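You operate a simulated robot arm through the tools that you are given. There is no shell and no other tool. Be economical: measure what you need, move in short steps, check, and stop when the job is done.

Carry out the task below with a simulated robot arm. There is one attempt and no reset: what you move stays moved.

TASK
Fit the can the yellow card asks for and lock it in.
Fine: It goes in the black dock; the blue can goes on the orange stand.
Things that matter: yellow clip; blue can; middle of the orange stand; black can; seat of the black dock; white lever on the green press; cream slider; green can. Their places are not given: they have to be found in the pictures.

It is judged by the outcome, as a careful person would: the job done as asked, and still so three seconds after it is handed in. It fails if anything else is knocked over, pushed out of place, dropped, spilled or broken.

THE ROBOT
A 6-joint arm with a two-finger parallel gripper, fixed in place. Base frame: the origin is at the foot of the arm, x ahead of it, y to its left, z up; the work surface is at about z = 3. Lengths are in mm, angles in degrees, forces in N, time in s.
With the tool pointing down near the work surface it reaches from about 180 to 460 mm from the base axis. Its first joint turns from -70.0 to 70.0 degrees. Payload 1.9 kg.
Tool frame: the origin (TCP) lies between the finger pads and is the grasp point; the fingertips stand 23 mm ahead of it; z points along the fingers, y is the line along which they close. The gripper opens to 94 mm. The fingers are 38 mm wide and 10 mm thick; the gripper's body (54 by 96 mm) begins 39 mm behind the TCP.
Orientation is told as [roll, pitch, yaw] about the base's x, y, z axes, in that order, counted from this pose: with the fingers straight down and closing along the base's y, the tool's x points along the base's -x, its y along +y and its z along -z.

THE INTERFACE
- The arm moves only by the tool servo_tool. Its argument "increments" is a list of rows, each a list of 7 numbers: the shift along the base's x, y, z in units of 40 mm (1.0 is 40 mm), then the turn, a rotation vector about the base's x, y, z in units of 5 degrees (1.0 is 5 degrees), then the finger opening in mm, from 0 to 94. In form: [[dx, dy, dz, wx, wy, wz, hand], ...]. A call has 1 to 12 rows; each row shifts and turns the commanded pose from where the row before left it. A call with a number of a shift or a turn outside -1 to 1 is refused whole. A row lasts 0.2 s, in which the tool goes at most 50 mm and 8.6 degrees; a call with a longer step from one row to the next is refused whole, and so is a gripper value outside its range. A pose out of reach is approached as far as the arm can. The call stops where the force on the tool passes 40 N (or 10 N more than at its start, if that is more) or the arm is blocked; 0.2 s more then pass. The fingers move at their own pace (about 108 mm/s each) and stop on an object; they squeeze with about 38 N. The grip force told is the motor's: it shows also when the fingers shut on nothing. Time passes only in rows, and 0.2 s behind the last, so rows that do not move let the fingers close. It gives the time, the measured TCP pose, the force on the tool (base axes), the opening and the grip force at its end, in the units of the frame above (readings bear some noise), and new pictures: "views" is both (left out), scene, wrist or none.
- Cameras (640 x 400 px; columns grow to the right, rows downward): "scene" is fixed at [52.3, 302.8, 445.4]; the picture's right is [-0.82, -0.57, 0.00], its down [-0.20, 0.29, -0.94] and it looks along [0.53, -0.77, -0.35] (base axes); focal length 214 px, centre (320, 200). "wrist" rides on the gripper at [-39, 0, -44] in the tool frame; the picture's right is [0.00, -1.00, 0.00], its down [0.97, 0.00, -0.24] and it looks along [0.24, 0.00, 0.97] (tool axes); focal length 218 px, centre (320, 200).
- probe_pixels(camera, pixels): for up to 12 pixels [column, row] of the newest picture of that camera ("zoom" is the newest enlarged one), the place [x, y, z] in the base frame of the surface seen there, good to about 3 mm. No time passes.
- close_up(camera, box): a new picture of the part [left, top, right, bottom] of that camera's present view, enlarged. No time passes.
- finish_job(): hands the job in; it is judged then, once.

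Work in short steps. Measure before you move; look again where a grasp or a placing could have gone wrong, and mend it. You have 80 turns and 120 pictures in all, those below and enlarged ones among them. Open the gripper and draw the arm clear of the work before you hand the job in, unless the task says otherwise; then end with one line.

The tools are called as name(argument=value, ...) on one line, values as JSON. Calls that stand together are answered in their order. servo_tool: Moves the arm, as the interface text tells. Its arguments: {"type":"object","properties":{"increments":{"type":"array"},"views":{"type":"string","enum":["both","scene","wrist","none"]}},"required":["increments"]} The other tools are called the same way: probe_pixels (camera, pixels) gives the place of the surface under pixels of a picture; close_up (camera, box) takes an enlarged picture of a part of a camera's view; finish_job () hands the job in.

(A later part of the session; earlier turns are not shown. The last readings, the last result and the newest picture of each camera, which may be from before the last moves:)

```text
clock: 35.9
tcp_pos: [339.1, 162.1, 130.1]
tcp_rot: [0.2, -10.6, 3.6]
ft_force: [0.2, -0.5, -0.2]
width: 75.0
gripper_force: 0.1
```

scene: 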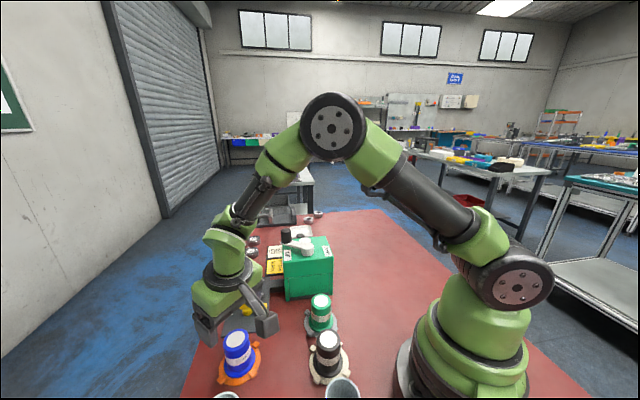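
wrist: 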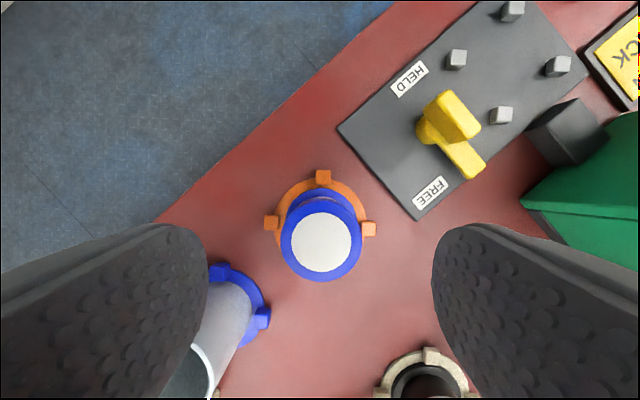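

Blue can stands in the middle of the orange stand. Next I move toward the black can, cutting the tilt to about 7.5° so it suits both the near and far radii.

probe_pixels(camera="wrist", pixels=[[321, 242], [323, 178], [271, 222], [369, 230]])

servo_tool(increments=[[0, 0, 0.8, 0, 0.6, 0, 94], [-0.5, -0.4, 0.2, 0, 0, 0, 94], [-0.5, -0.4, 0, 0, 0, 0, 94], [-0.5, -0.4, 0, 0, 0, 0, 94], [-0.5, -0.4, 0, 0, 0, 0, 94], [-0.5, -0.4, 0, 0, 0, 0, 94], [-0.5, -0.4, 0, 0, 0, 0, 94]])

```text
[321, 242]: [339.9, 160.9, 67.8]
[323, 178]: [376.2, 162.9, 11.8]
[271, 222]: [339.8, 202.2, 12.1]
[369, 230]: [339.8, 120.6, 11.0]
```

```text
clock: 37.5
tcp_pos: [220.8, 64.6, 171.7]
tcp_rot: [0.3, -7.9, 3.6]
ft_force: [-0.4, -0.1, -0.4]
width: 94.0
gripper_force: 0.0
```

scene: 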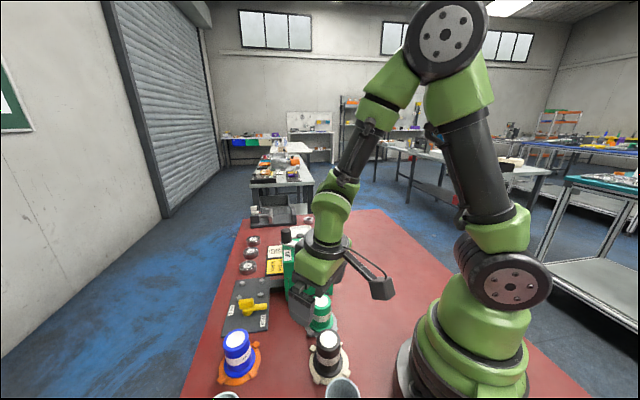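
wrist: 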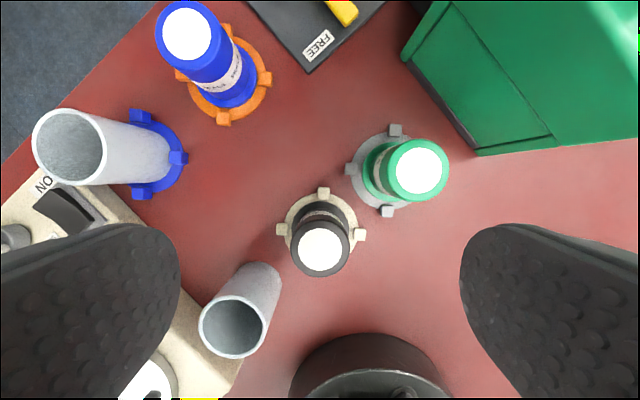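

probe_pixels(camera="wrist", pixels=[[320, 252], [323, 193], [281, 229], [361, 235], [234, 326], [255, 290], [270, 280], [416, 170], [380, 160], [387, 212], [250, 327], [340, 240]])

close_up(camera="wrist", box=[180, 170, 400, 390])

```text
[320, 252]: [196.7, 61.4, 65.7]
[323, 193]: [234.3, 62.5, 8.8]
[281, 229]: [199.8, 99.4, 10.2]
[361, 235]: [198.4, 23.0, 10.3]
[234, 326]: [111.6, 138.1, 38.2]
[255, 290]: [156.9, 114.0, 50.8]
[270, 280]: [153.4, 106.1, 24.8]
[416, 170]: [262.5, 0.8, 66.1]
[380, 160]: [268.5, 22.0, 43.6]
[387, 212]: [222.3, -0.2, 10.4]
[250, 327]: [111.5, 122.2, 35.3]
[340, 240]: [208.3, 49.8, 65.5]
```

```text
1.82 times, centred on (290, 280) of wrist
```

zoom: 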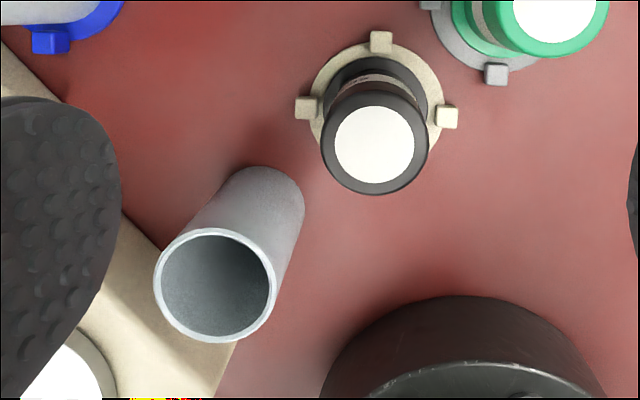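

Black can centre ≈ (198,61.5). The grey cup and green can lie on either side along the diagonal. I turn the tool to yaw -45 so the gripper's long side runs between them, and centre over the can.

servo_tool(increments=[[-0.1, 0, 0, 0, 0, -1, 70], [-0.1, 0, 0, 0, 0, -1, 70], [-0.1, 0, 0, 0, 0, -1, 70], [-0.1, 0, 0, 0, 0, -1, 70], [-0.1, 0, 0, 0, 0, -1, 70], [-0.07, -0.07, 0, 0, 0, -1, 70], [0, 0, -0.2, 0, 0, -1, 70], [0, 0, -0.2, 0, 0, -1, 70], [0, 0, -0.2, 0, 0, -1, 70], [0, 0, -0.2, 0, 0, -0.7, 70]])

probe_pixels(camera="wrist", pixels=[[320, 250], [300, 250], [340, 250]])

```text
clock: 39.7
tcp_pos: [198.0, 63.1, 138.0]
tcp_rot: [0.4, -7.7, -44.9]
ft_force: [0.0, -0.2, 0.6]
width: 70.0
gripper_force: 0.0
```

scene: 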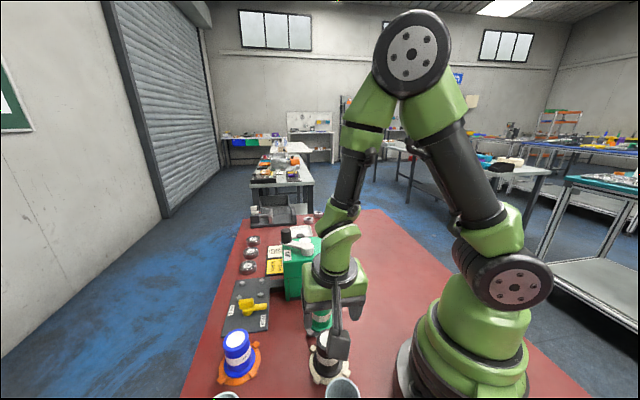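
wrist: 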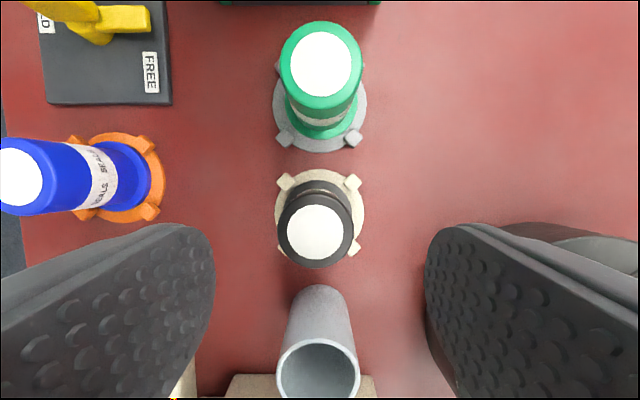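

```text
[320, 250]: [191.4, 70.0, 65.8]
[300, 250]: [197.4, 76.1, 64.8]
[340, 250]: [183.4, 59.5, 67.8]
```

probe_pixels(camera="wrist", pixels=[[315, 231], [345, 231], [285, 231], [286, 181], [353, 181], [345, 255], [570, 232], [320, 345], [320, 290]])

```text
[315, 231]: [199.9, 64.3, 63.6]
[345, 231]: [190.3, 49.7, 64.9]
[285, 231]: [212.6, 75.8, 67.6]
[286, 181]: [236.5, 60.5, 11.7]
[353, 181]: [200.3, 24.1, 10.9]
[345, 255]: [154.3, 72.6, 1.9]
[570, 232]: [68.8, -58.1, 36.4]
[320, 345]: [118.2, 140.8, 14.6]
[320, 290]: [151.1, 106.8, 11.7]
```

I shift about 1.5 mm toward the can's centre, descend to z≈46 and grip.

servo_tool(increments=[[0.04, 0.02, -0.5, 0, 0, 0, 70], [0, 0, -0.6, 0, 0, 0, 70], [0, 0, -0.6, 0, 0, 0, 70], [0, 0, -0.6, 0, 0, 0, 70], [0, 0, 0, 0, 0, 0, 70], [0, 0, 0, 0, 0, 0, 20], [0, 0, 0, 0, 0, 0, 20]])

```text
clock: 41.3
tcp_pos: [221.8, 71.9, 75.6]
tcp_rot: [-0.2, -7.6, -44.9]
ft_force: [-20.9, -21.8, 21.0]
width: 51.6
gripper_force: 38.1
out of reach, approached as far as the arm can: row 2, 3, 4
```

scene: 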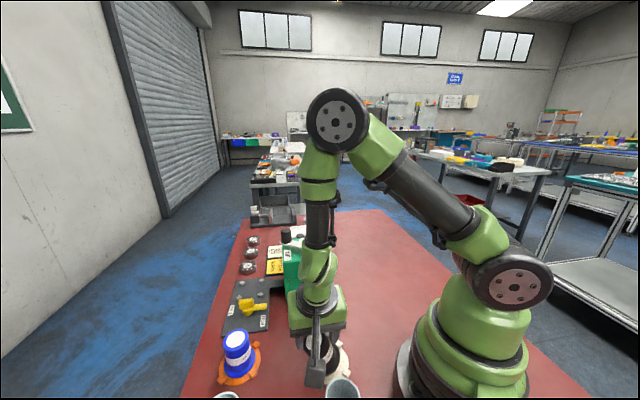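
wrist: 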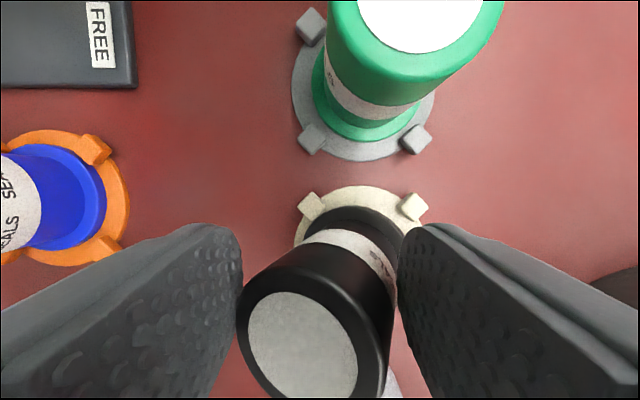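

The arm couldn't reach inward at this radius; the tool drifted outward and pinched the can off-centre. I open at once and look.

servo_tool(increments=[[0, 0, 0, 0, 0, 0, 80], [0, 0, 0, 0, 0, 0, 80]])

```text
clock: 41.9
tcp_pos: [224.2, 72.4, 75.5]
tcp_rot: [0.3, -7.7, -44.9]
ft_force: [0.2, -1.0, -0.5]
width: 80.1
gripper_force: 0.1
```

scene: 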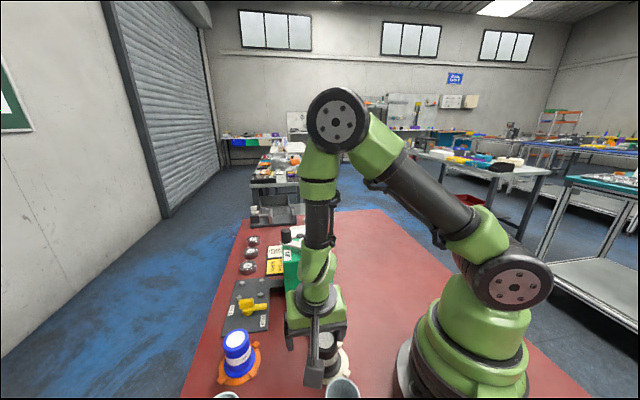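
wrist: 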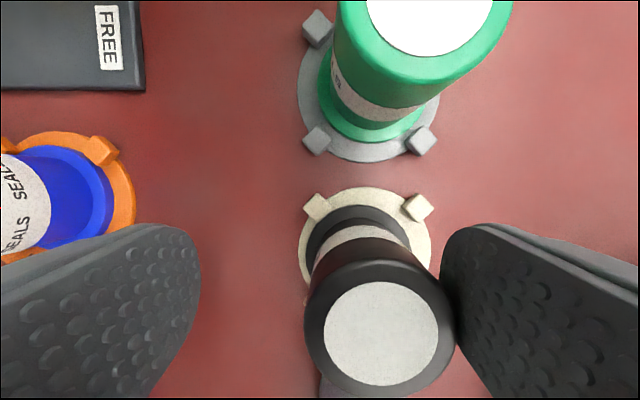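

The can is still upright on its stand. I rise clear, then take the tilt out, since the tilt is what costs near reach here.

servo_tool(increments=[[0, 0, 0.5, 0, 0, 0, 80], [0, 0, 0.8, 0, 0, 0, 80], [0, 0, 0.6, 0, 0, 0, 80], [0, 0, 0, 0.545, 0.545, 0, 80], [0, 0, 0, 0.545, 0.545, 0, 80], [-0.3, 0, 0, 0, 0, 0, 80], [-0.3, -0.2, 0, 0, 0, 0, 80]])

```text
clock: 43.5
tcp_pos: [199.8, 66.8, 153.6]
tcp_rot: [0.4, 0.0, -45.0]
ft_force: [0.7, 0.2, 0.8]
width: 79.9
gripper_force: 0.1
```

scene: 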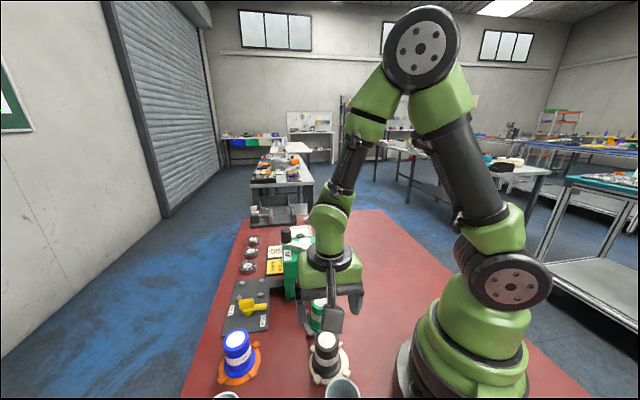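
wrist: 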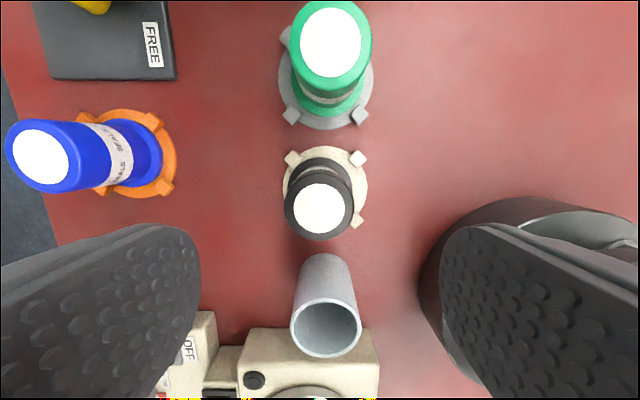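

probe_pixels(camera="wrist", pixels=[[320, 209], [320, 190], [320, 230], [292, 158], [357, 158], [301, 209], [339, 209]])

servo_tool(increments=[[0, -0.08, -0.5, 0, 0, 0, 80], [0, 0, -0.2, 0, 0, 0, 80]], views="wrist")

```text
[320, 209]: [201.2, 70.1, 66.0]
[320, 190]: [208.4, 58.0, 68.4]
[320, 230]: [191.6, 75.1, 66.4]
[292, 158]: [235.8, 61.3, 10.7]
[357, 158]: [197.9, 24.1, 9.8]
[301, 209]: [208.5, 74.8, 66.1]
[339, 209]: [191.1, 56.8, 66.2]
```

```text
clock: 44.1
tcp_pos: [200.3, 64.0, 125.2]
tcp_rot: [0.4, 0.1, -44.9]
ft_force: [-0.3, -0.5, 0.1]
width: 80.1
gripper_force: 0.1
```

wrist: 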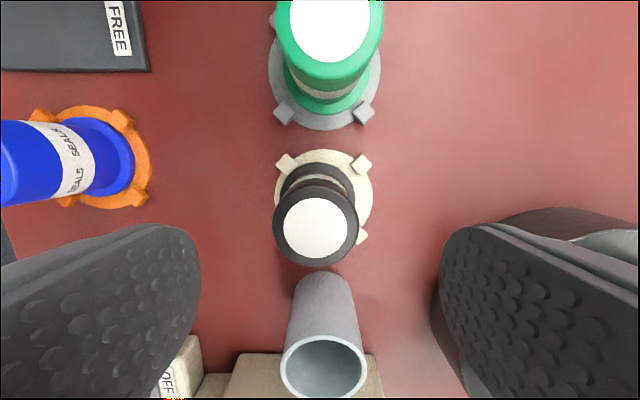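

Centred within 2 mm. I descend in stages, watching that the pose holds.

servo_tool(increments=[[0.02, 0.04, -0.3, 0, 0, 0, 80], [0, 0, -0.3, 0, 0, 0, 80], [0, 0, -0.3, 0, 0, 0, 80]], views="none")

```text
clock: 44.9
tcp_pos: [200.9, 63.9, 87.2]
tcp_rot: [0.3, -0.2, -44.8]
ft_force: [0.5, 0.6, -0.3]
width: 80.0
gripper_force: 0.0
```

servo_tool(increments=[[0, 0, -0.3, 0, 0, 0, 80], [0, 0, -0.3, 0, 0, 0, 80], [0, 0, -0.3, 0, 0, 0, 80]])

```text
clock: 45.7
tcp_pos: [201.9, 64.6, 52.5]
tcp_rot: [0.3, 0.0, -44.9]
ft_force: [0.0, 0.1, -0.1]
width: 80.0
gripper_force: 0.0
```

scene: 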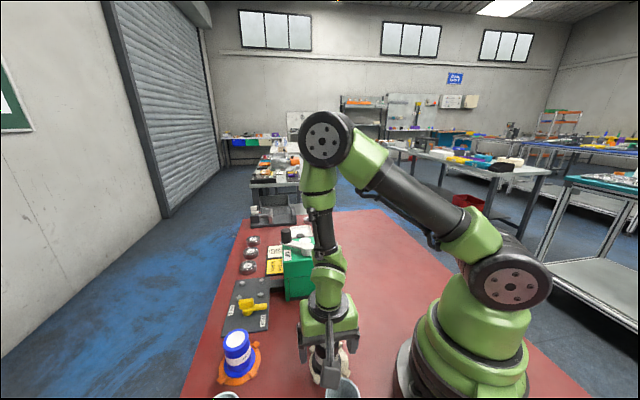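
wrist: 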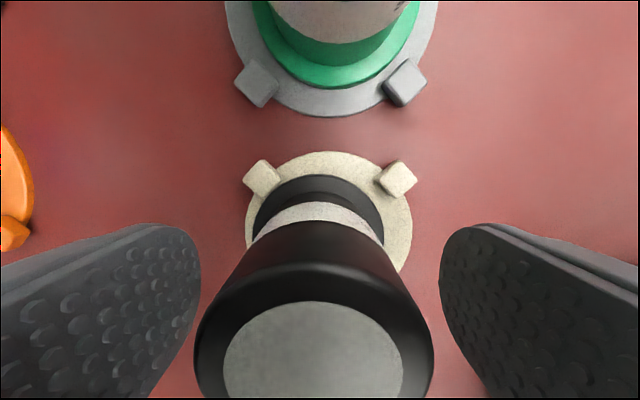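

Reaches fine untilted. I go 4 mm lower and close.

servo_tool(increments=[[0, 0.02, -0.1, 0, 0, 0, 80], [0, 0, 0, 0, 0, 0, 55], [0, 0, 0, 0, 0, 0, 20], [0, 0, 0, 0, 0, 0, 20]])

```text
clock: 46.7
tcp_pos: [201.5, 64.7, 48.3]
tcp_rot: [0.4, 0.0, -44.8]
ft_force: [0.9, 0.0, 0.5]
width: 43.6
gripper_force: 38.1
```

scene: 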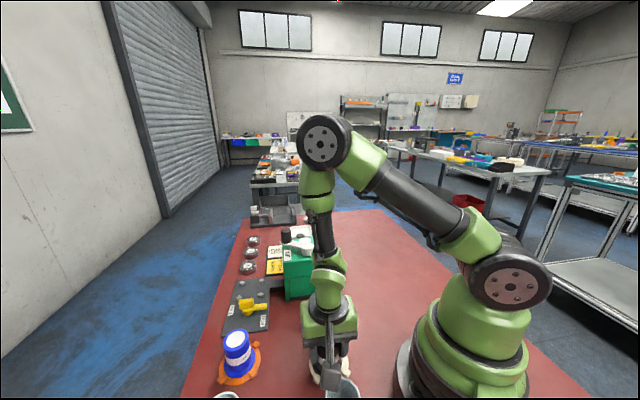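
wrist: 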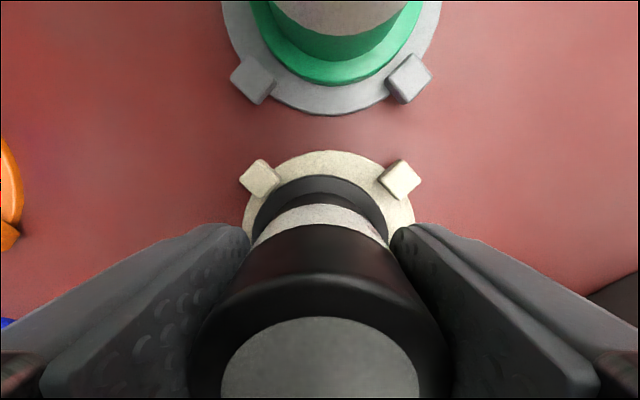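

Gripped. I lift and carry it to a clear bit of table near (285,85). There I can set it down and regrip it tilted for the long reach.

servo_tool(increments=[[0, 0, 0.2, 0, 0, 0, 20], [0, 0, 0.5, 0, 0, 0, 20], [0, 0, 0.5, 0, 0, 0, 20], [0.35, 0.08, 0.3, 0, 0, 1, 20], [0.35, 0.08, 0, 0, 0, 1, 20], [0.35, 0.08, 0, 0, 0, 1, 20], [0.35, 0.08, 0, 0, 0, 1, 20], [0.35, 0.08, 0, 0, 0, 1, 20], [0.35, 0.1, 0, 0, 0, 1, 20], [0, 0, 0, 0, 0, 1, 20], [0, 0, 0, 0, 0, 1, 20], [0, 0, 0, 0, 0, 1, 20]])

```text
clock: 49.3
tcp_pos: [284.3, 85.6, 107.2]
tcp_rot: [0.4, -0.1, 0.2]
ft_force: [-0.8, -0.7, -1.2]
width: 43.9
gripper_force: 38.0
```

scene: 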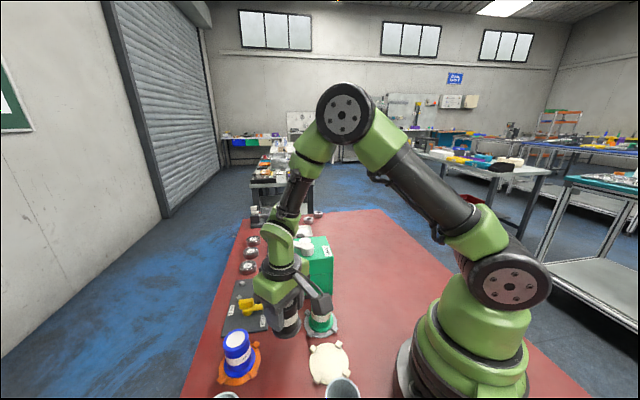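
wrist: 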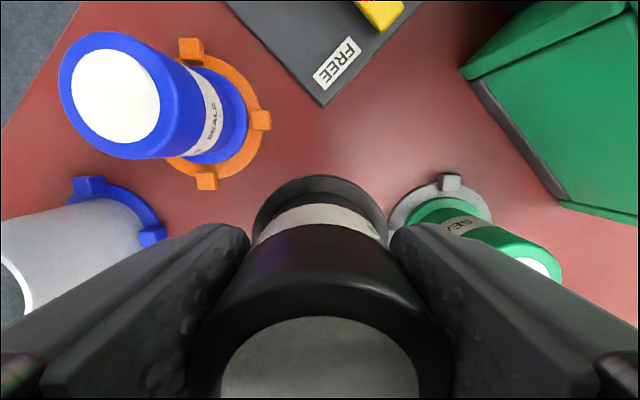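

Clear spot. I lower to table contact in small steps.

servo_tool(increments=[[0, 0, -0.6, 0, 0, 0, 20], [0, 0, -0.5, 0, 0, 0, 20], [0, 0, -0.3, 0, 0, 0, 20], [0, 0, -0.05, 0, 0, 0, 20], [0, 0, -0.03, 0, 0, 0, 20], [0, 0, -0.03, 0, 0, 0, 20], [0, 0, -0.03, 0, 0, 0, 20], [0, 0, -0.03, 0, 0, 0, 20]], views="none")

```text
clock: 51.1
tcp_pos: [284.3, 85.9, 45.9]
tcp_rot: [0.4, 0.1, 0.0]
ft_force: [0.0, -0.2, -1.6]
width: 43.4
gripper_force: 38.2
```

servo_tool(increments=[[0, 0, -0.03, 0, 0, 0, 20], [0, 0, -0.03, 0, 0, 0, 20], [0, 0, -0.03, 0, 0, 0, 20], [0, 0, -0.03, 0, 0, 0, 20]], views="none")

```text
clock: 52.1
tcp_pos: [286.0, 85.9, 40.4]
tcp_rot: [0.4, -0.2, 0.1]
ft_force: [-3.0, -0.4, 33.3]
width: 43.5
gripper_force: 37.9
```

Table contact. I release, tilt the open gripper 10.5° about the can's cross axis, and look.

servo_tool(increments=[[0, 0, 0.04, 0, 0, 0, 20], [0, 0, 0, 0, 0, 0, 60], [0, 0, 0, 0, 0, 0, 60], [0, 0, 0.2, 0, 0, 0, 60], [0, 0, 0, 0, -0.5, 0.18, 60], [0, 0, 0, 0.02, -0.5, 0.18, 60], [0, 0, 0, 0.02, -0.5, 0.18, 60], [0, 0, 0, 0.02, -0.6, 0.18, 60]])

```text
clock: 53.9
tcp_pos: [284.1, 88.8, 50.6]
tcp_rot: [1.4, -6.8, 2.6]
ft_force: [-0.4, 0.5, 0.4]
width: 59.7
gripper_force: 0.1
out of reach, approached as far as the arm can: row 8
```

scene: 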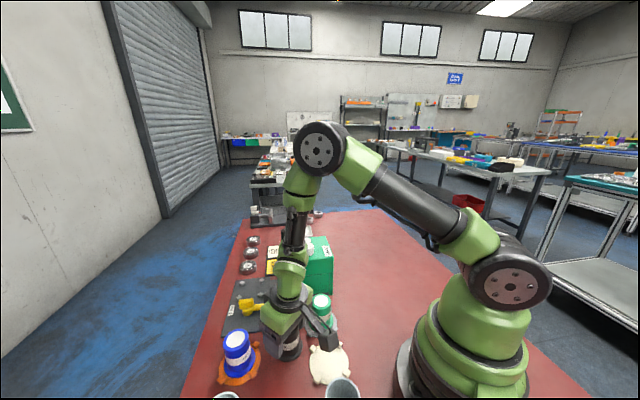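
wrist: 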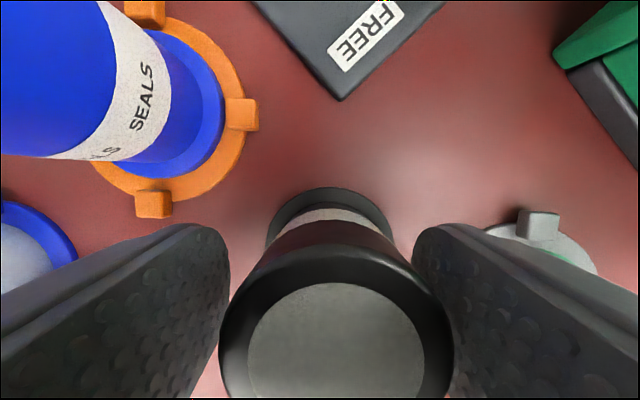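

Tilt holds at about 6.8°, enough for the dock. I take out the small roll and y drift.

servo_tool(increments=[[0, 0, 0.03, 0, 0.12, 0, 60], [0, -0.07, 0, -0.27, 0, 0, 60], [0, 0, 0, 0, 0, 0, 60]], views="wrist")

```text
clock: 54.7
tcp_pos: [284.4, 82.5, 50.5]
tcp_rot: [-0.6, -6.8, 2.9]
ft_force: [-0.5, 0.1, -0.5]
width: 60.4
gripper_force: 0.0
out of reach, approached as far as the arm can: row 1
```

wrist: 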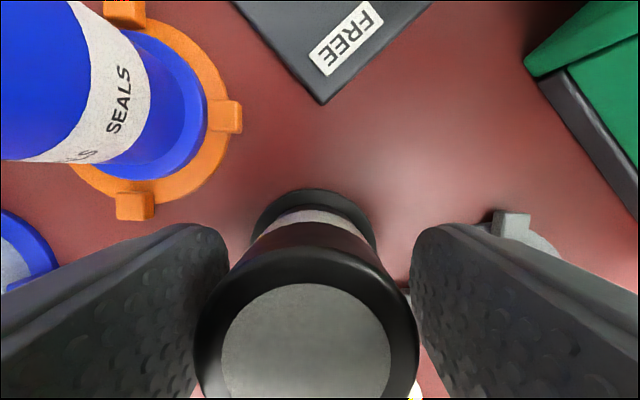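

servo_tool(increments=[[0, 0.08, 0, 0.1, 0, 0, 60], [0.04, 0, 0, 0, 0, 0, 60], [0, 0, 0, 0, 0, 0, 60]], views="wrist")

```text
clock: 55.5
tcp_pos: [286.6, 86.6, 50.5]
tcp_rot: [0.0, -6.9, 2.8]
ft_force: [-0.2, -0.2, 0.6]
width: 60.3
gripper_force: 0.0
```

wrist: 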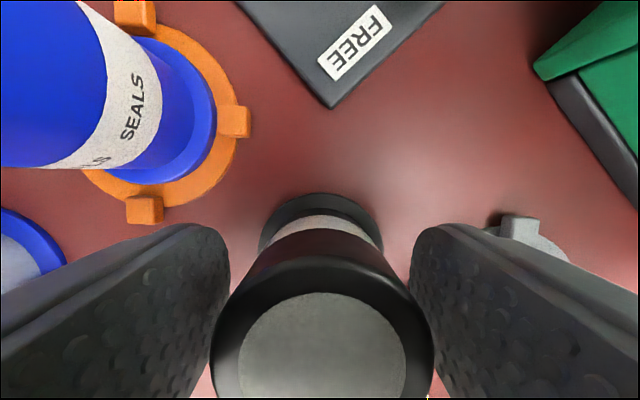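

Roll is zero and the can centred. I close and lift.

servo_tool(increments=[[0, 0, 0, 0, 0, 0, 20], [0, 0, 0, 0, 0, 0, 20], [0, 0, 0, 0, 0, 0, 20], [0, 0, 0.2, 0, 0, 0, 20], [0, 0, 0.5, 0, 0, 0, 20], [0, 0, 0.5, 0, 0, 0, 20], [0, 0, 0.3, 0, 0, 0, 20]])

```text
clock: 57.1
tcp_pos: [287.4, 85.4, 112.0]
tcp_rot: [-0.1, -6.8, 2.8]
ft_force: [-0.9, -0.1, -1.4]
width: 43.5
gripper_force: 37.0
```

scene: 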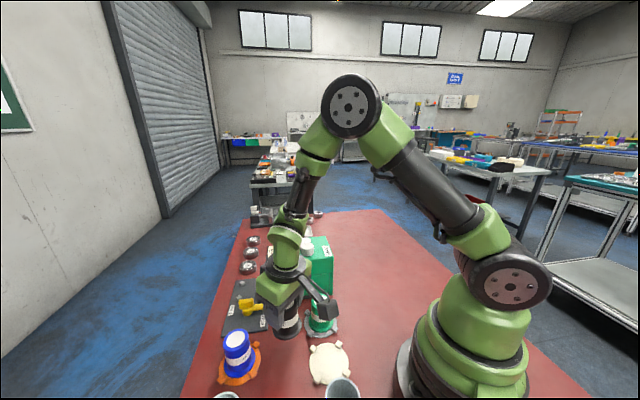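
wrist: 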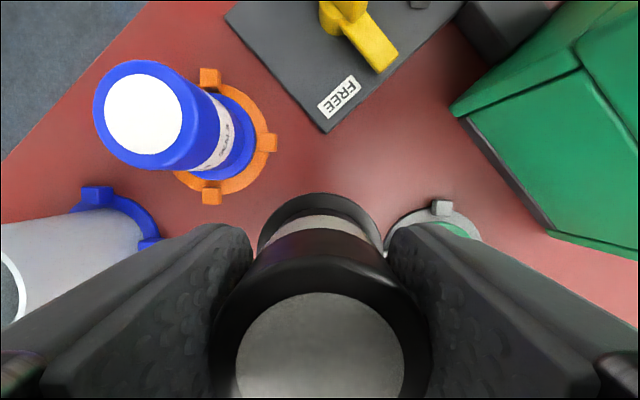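

probe_pixels(camera="wrist", pixels=[[320, 347], [240, 350], [400, 350], [320, 297], [320, 395], [260, 320], [380, 320]])

servo_tool(increments=[[0.6, -0.1, 0, 0, 0, 0, 20], [0.6, -0.1, 0, 0, 0, 0, 20], [0.6, -0.1, 0, 0, 0, 0, 20], [0.6, -0.2, 0, 0, 0, 0, 20], [0.6, -0.3, 0, 0, 0, 0, 20], [0.6, -0.3, 0, 0, 0, 0, 20], [0.6, -0.2, 0, 0, 0, 0, 20], [0.25, 0, 0, 0, 0, 0, 20], [0, 0, 0, 0, 0, 0, 20]])

```text
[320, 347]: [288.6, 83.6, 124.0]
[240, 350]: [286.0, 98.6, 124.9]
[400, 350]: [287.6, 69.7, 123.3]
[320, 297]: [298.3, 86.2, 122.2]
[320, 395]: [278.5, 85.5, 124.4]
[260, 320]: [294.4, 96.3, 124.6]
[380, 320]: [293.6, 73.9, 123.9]
```

```text
clock: 59.1
tcp_pos: [465.4, 33.8, 111.5]
tcp_rot: [0.0, -6.8, 2.9]
ft_force: [-0.2, -0.2, -0.9]
width: 43.5
gripper_force: 37.8
```

scene: 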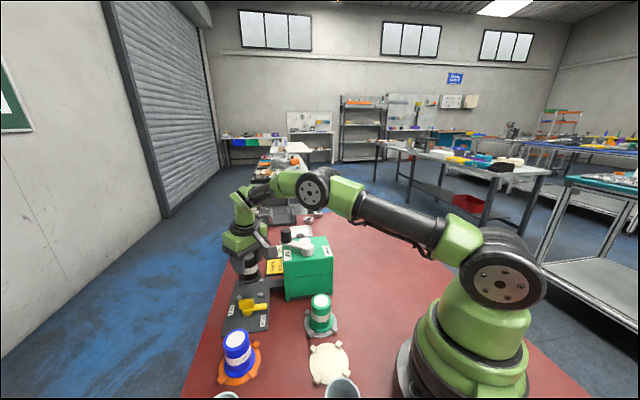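
wrist: 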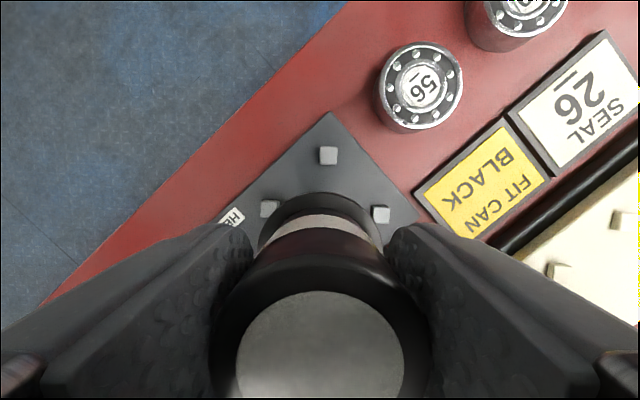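

probe_pixels(camera="wrist", pixels=[[328, 155], [270, 208], [380, 214]])

servo_tool(increments=[[0.13, -0.1, -0.3, 0, 0, 0, 20], [0, 0, -0.3, 0, 0, 0, 20], [0, 0, 0, 0, 0, 0, 20]])

```text
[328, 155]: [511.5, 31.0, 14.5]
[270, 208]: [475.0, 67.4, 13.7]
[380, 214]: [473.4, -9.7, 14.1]
```

```text
clock: 59.9
tcp_pos: [471.5, 30.3, 87.9]
tcp_rot: [-0.1, -6.7, 2.8]
ft_force: [0.0, -0.1, -1.8]
width: 43.5
gripper_force: 37.8
```

scene: 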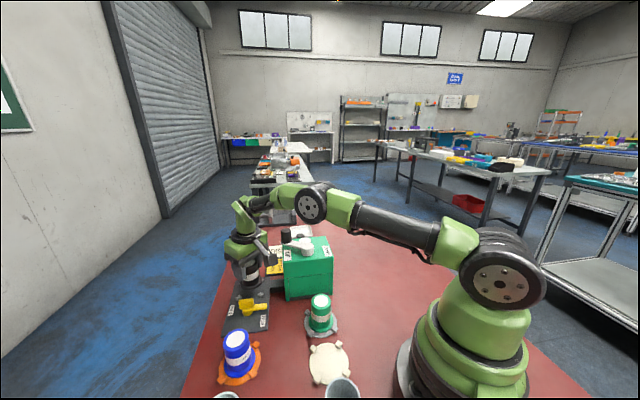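
wrist: 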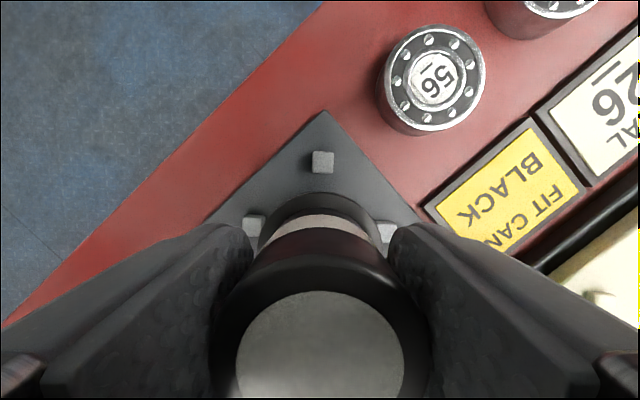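

Seat centre ≈ (471.5,29). I trim and lower toward the expected contact near z 56.

servo_tool(increments=[[-0.01, -0.02, -0.4, 0, 0, 0, 20], [0, 0, -0.25, 0, 0, 0, 20], [0, 0, -0.06, 0, 0, 0, 20], [0, 0, 0, 0, 0, 0, 20]])

```text
clock: 60.9
tcp_pos: [471.5, 30.6, 61.6]
tcp_rot: [0.0, -7.1, 2.8]
ft_force: [8.1, 2.6, 30.0]
width: 43.1
gripper_force: 37.7
```

scene: 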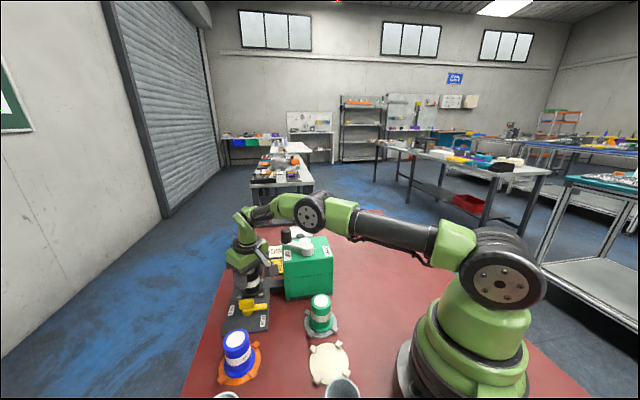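
wrist: 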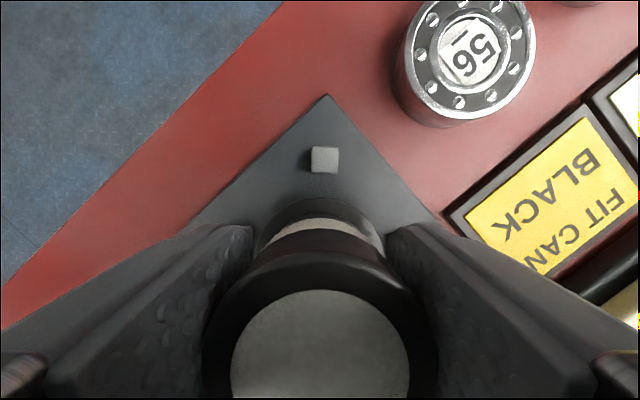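

Contact came about 5 mm earlier than expected, so the flange may be sitting on a lug. I look closely.

close_up(camera="scene", box=[220, 260, 290, 330])

probe_pixels(camera="wrist", pixels=[[324, 160], [322, 202], [322, 212], [320, 340], [320, 293], [236, 345], [404, 345], [300, 207], [345, 207]])

close_up(camera="wrist", box=[200, 90, 440, 290])

```text
5.71 times, centred on (255, 295) of scene
```

zoom: 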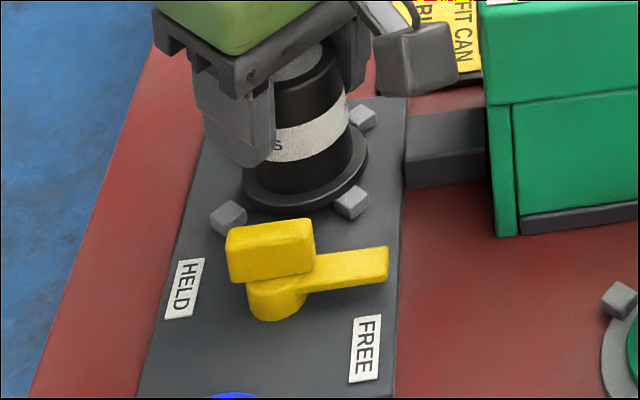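

```text
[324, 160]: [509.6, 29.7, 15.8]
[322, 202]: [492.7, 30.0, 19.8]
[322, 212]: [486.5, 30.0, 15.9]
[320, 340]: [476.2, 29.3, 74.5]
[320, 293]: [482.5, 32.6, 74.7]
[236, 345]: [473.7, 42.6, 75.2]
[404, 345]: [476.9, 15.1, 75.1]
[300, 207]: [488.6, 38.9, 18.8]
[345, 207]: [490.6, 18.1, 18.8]
```

```text
2.00 times, centred on (320, 190) of wrist
```

zoom: 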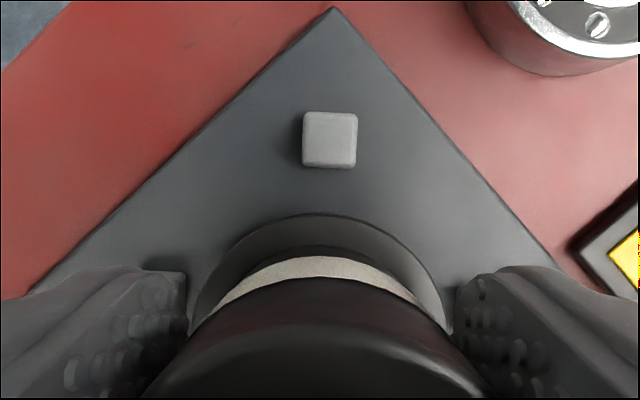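

Ray geometry shows the flange's far edge at x≈495.5, against 500 for the seated blue can. The can sits about 4 mm back in the grip and is resting on the near lug. I lift 10 mm, shift +4.2 mm in x and -1 mm in y, and try again.

servo_tool(increments=[[0, 0, 0.15, 0, 0, 0, 20], [0, 0, 0.15, 0, 0, 0, 20], [0.1, -0.025, 0, 0, 0, 0, 20], [0, 0, 0, 0, 0, 0, 20]])

close_up(camera="scene", box=[220, 260, 290, 330])

```text
clock: 61.9
tcp_pos: [473.8, 29.2, 70.9]
tcp_rot: [0.0, -6.7, 2.9]
ft_force: [-0.6, -0.2, -2.5]
width: 43.5
gripper_force: 37.7
```

scene: 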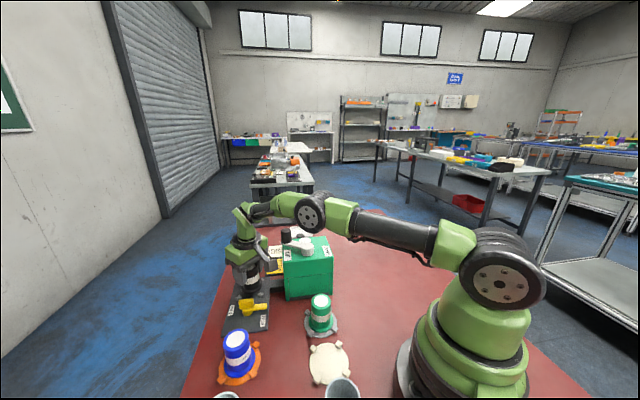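
wrist: 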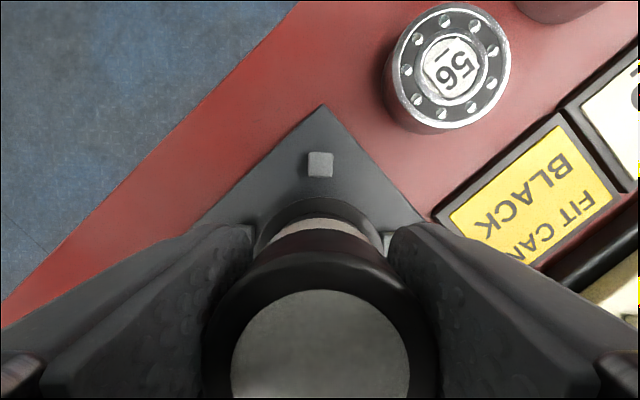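

```text
5.71 times, centred on (255, 295) of scene
```

zoom: 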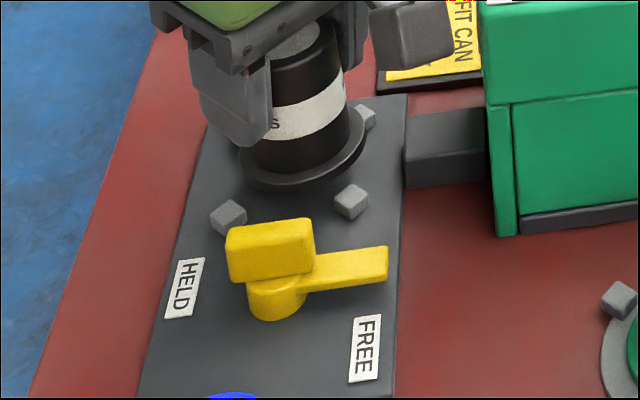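

Still about 3 mm short. I move +3.2 mm in x and lower.

servo_tool(increments=[[0.08, 0, 0, 0, 0, 0, 20], [0, 0, -0.15, 0, 0, 0, 20], [0, 0, -0.08, 0, 0, 0, 20], [0, 0, -0.05, 0, 0, 0, 20], [0, 0, -0.05, 0, 0, 0, 20], [0, 0, 0, 0, 0, 0, 20]])

close_up(camera="scene", box=[220, 260, 290, 330])

```text
clock: 63.3
tcp_pos: [476.6, 27.0, 58.7]
tcp_rot: [0.1, -6.8, 2.9]
ft_force: [0.4, -1.0, -0.6]
width: 43.6
gripper_force: 38.0
```

scene: 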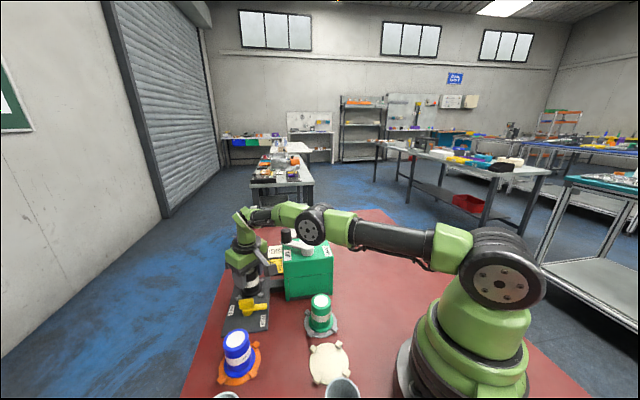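
wrist: 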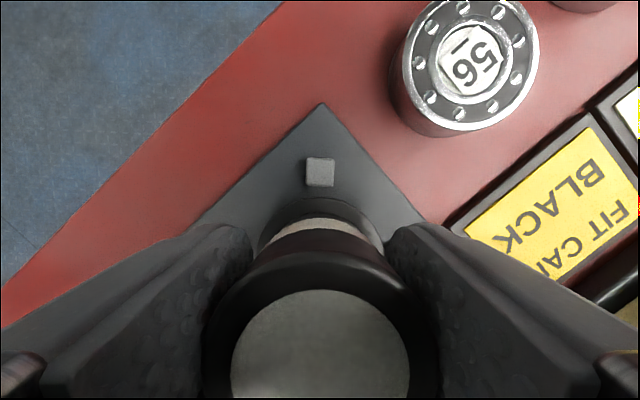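

```text
5.71 times, centred on (255, 295) of scene
```

zoom: 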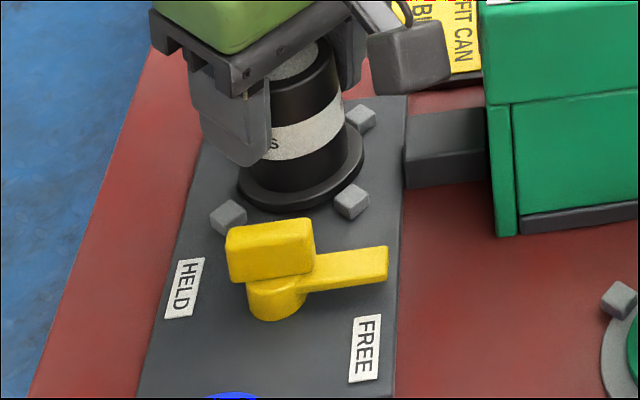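

Below the earlier contact height without touching, so it has cleared the lug. y has drifted to 27, so I nudge +1.8 mm and lower on.

servo_tool(increments=[[0, 0.045, 0, 0, 0, 0, 20], [0, 0, -0.03, 0, 0, 0, 20], [0, 0, -0.03, 0, 0, 0, 20], [0, 0, -0.03, 0, 0, 0, 20], [0, 0, 0, 0, 0, 0, 20]])

close_up(camera="scene", box=[220, 260, 290, 330])

```text
clock: 64.5
tcp_pos: [476.6, 29.7, 55.7]
tcp_rot: [0.0, -7.0, 3.0]
ft_force: [-7.1, 1.5, 26.4]
width: 43.6
gripper_force: 38.0
```

scene: 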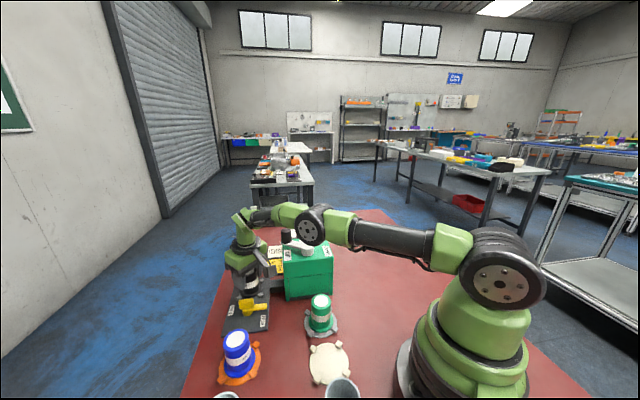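
wrist: 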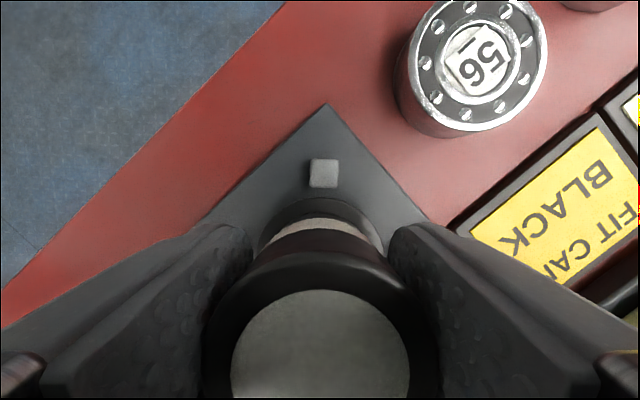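

```text
5.71 times, centred on (255, 295) of scene
```

zoom: 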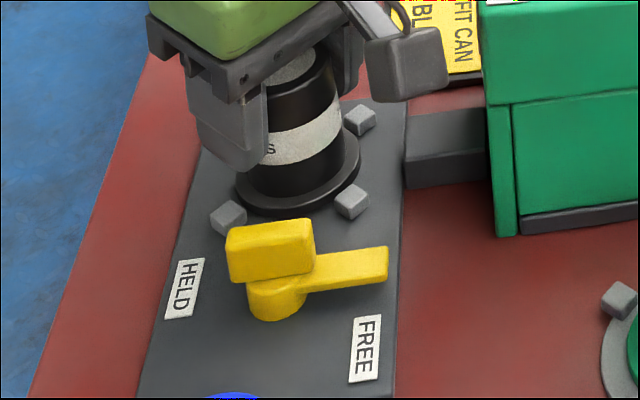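

Contact at z 55.7, exactly seat height. I release, rise and inspect.

servo_tool(increments=[[0, 0, 0.03, 0, 0, 0, 20], [0, 0, 0, 0, 0, 0, 60], [0, 0, 0, 0, 0, 0, 70], [0, 0, 0.4, 0, 0, 0, 70], [-0.1, 0, 0.7, 0, 0, 0, 70], [-0.2, 0, 0.7, 0, 0, 0, 70]])

close_up(camera="wrist", box=[180, 120, 460, 300])

close_up(camera="scene", box=[220, 260, 290, 330])

```text
clock: 65.9
tcp_pos: [465.5, 31.1, 128.0]
tcp_rot: [-0.1, -6.7, 2.9]
ft_force: [0.8, -0.3, 0.2]
width: 70.3
gripper_force: 0.1
```

scene: 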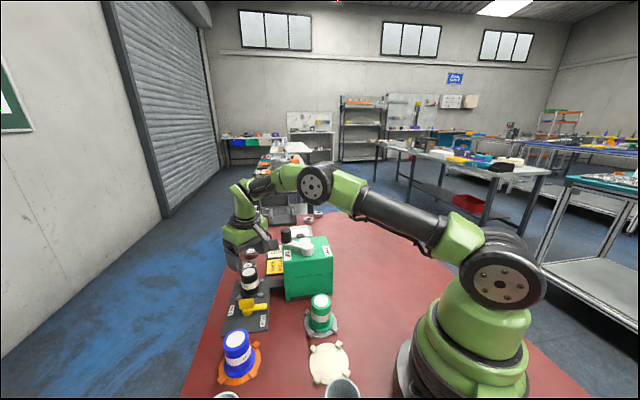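
wrist: 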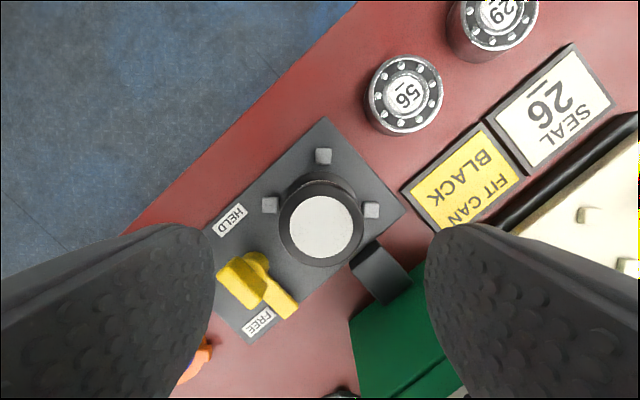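

```text
2.22 times, centred on (320, 210) of wrist
```

zoom: 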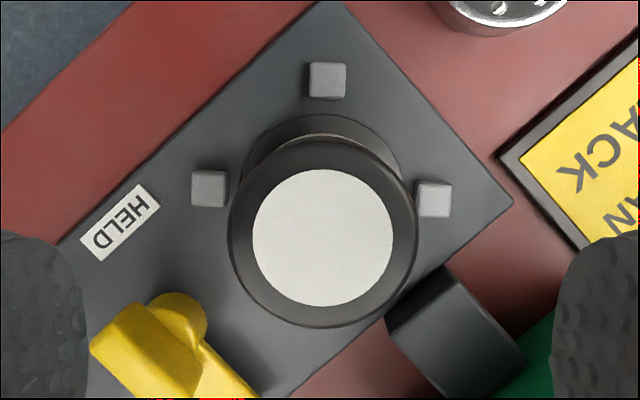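

```text
5.71 times, centred on (255, 295) of scene
```

zoom: 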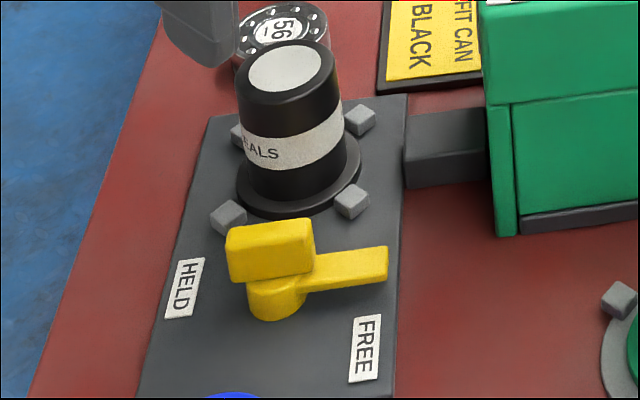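

probe_pixels(camera="wrist", pixels=[[320, 226], [320, 199], [320, 254], [292, 226], [350, 226], [320, 176], [323, 155], [271, 204], [371, 209]])

```text
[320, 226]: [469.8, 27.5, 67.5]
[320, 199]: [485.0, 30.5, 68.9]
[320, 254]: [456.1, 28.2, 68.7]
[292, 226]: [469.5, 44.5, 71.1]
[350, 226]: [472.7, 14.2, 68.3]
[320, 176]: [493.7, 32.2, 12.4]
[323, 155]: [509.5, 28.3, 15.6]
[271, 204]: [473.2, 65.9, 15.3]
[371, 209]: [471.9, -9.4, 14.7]
```

The black can is seated at (470.5,29), in the middle of the dock. Now the clip: I rise, remove the tilt, move above the pivot (420,80) and unwind to yaw -135 as before.

servo_tool(increments=[[-0.3, 0.2, 0.5, 0, 0, 0, 60], [-0.3, 0.4, 0, -0.03, 0.68, 0, 40], [-0.3, 0.4, 0, -0.03, 0.68, 0, 34], [-0.23, 0.22, 0, 0, 0, -1, 34], [0, 0, 0, 0, 0, -1, 34], [0, 0, 0, 0, 0, -1, 34], [0, 0, 0, 0, 0, -1, 34], [0, 0, 0, 0, 0, -1, 34], [0, 0, 0, 0, 0, -1, 34], [0, 0, 0, 0, 0, -1, 34], [0, 0, 0, 0, 0, -1, 34], [0, 0, 0, 0, 0, -1, 34]], views="none")

servo_tool(increments=[[0, 0, 0, 0, 0, -1, 34], [0, 0, 0, 0, 0, -1, 34], [0, 0, 0, 0, 0, -1, 34], [0, 0, 0, 0, 0, -1, 34], [0, 0, 0, 0, 0, -1, 34], [0, 0, 0, 0, 0, -1, 34], [0, 0, 0, 0, 0, -1, 34], [0, 0, 0, 0, 0, -1, 34], [0, 0, 0, 0, 0, -1, 34], [0, 0, 0, 0, 0, -1, 34], [0, 0, 0, 0, 0, -1, 34]], views="none")

servo_tool(increments=[[0, 0, 0, 0, 0, -1, 34], [0, 0, 0, 0, 0, -1, 34], [0, 0, 0, 0, 0, -1, 34], [0, 0, 0, 0, 0, -1, 34], [0, 0, 0, 0, 0, -1, 34], [0, 0, 0, 0, 0, -1, 34], [0, 0, 0, 0, 0, -1, 34], [0, 0, 0, 0, 0, -0.7, 34]])

```text
clock: 68.5
tcp_pos: [420.6, 79.0, 148.3]
tcp_rot: [0.0, 0.0, -42.1]
ft_force: [-0.2, 0.5, 0.1]
width: 34.3
gripper_force: 0.0
```

```text
clock: 70.9
tcp_pos: [419.5, 79.5, 147.0]
tcp_rot: [-0.1, 0.0, -97.2]
ft_force: [0.7, -0.3, 0.7]
width: 34.1
gripper_force: 0.0
```

```text
clock: 72.7
tcp_pos: [419.8, 79.6, 147.3]
tcp_rot: [0.0, 0.0, -135.7]
ft_force: [-0.4, 0.2, 0.0]
width: 34.0
gripper_force: 0.0
```

scene: 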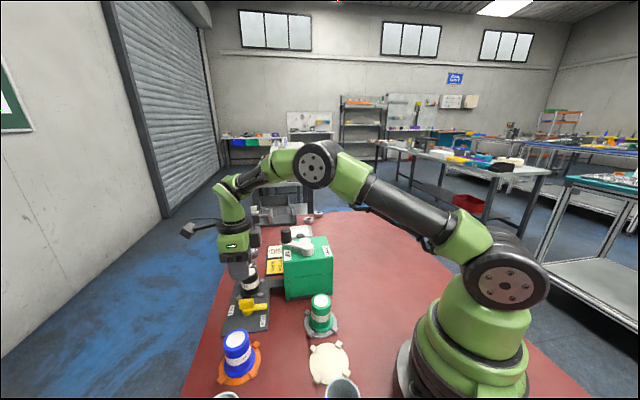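
wrist: 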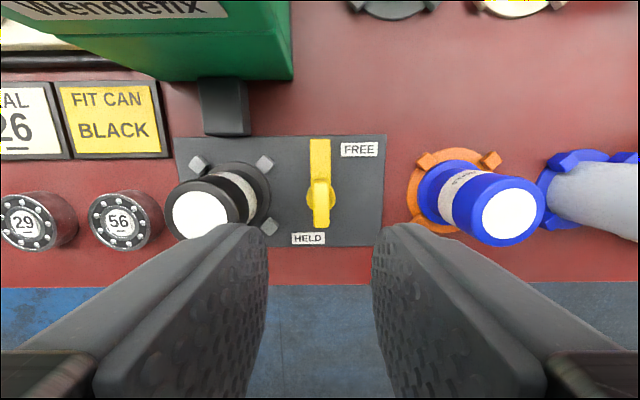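

The tab is lined up at column 321 between the fingers. I descend and grip.

servo_tool(increments=[[0, 0, -0.7, 0, 0, 0, 34], [0, 0, -0.7, 0, 0, 0, 34], [0, 0, -0.7, 0, 0, 0, 34], [0.01, 0.01, -0.35, 0, 0, 0, 34], [0, 0, 0, 0, 0, 0, 0], [0, 0, 0, 0, 0, 0, 0]], views="wrist")

```text
clock: 74.1
tcp_pos: [418.4, 81.1, 49.6]
tcp_rot: [0.0, 0.0, -135.6]
ft_force: [1.1, -2.5, -4.2]
width: 11.7
gripper_force: 44.9
```

wrist: 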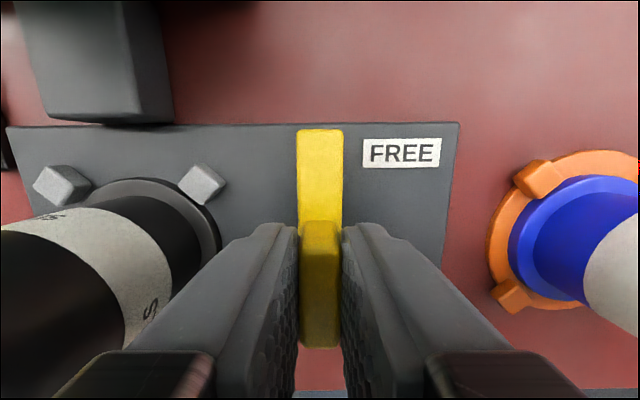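

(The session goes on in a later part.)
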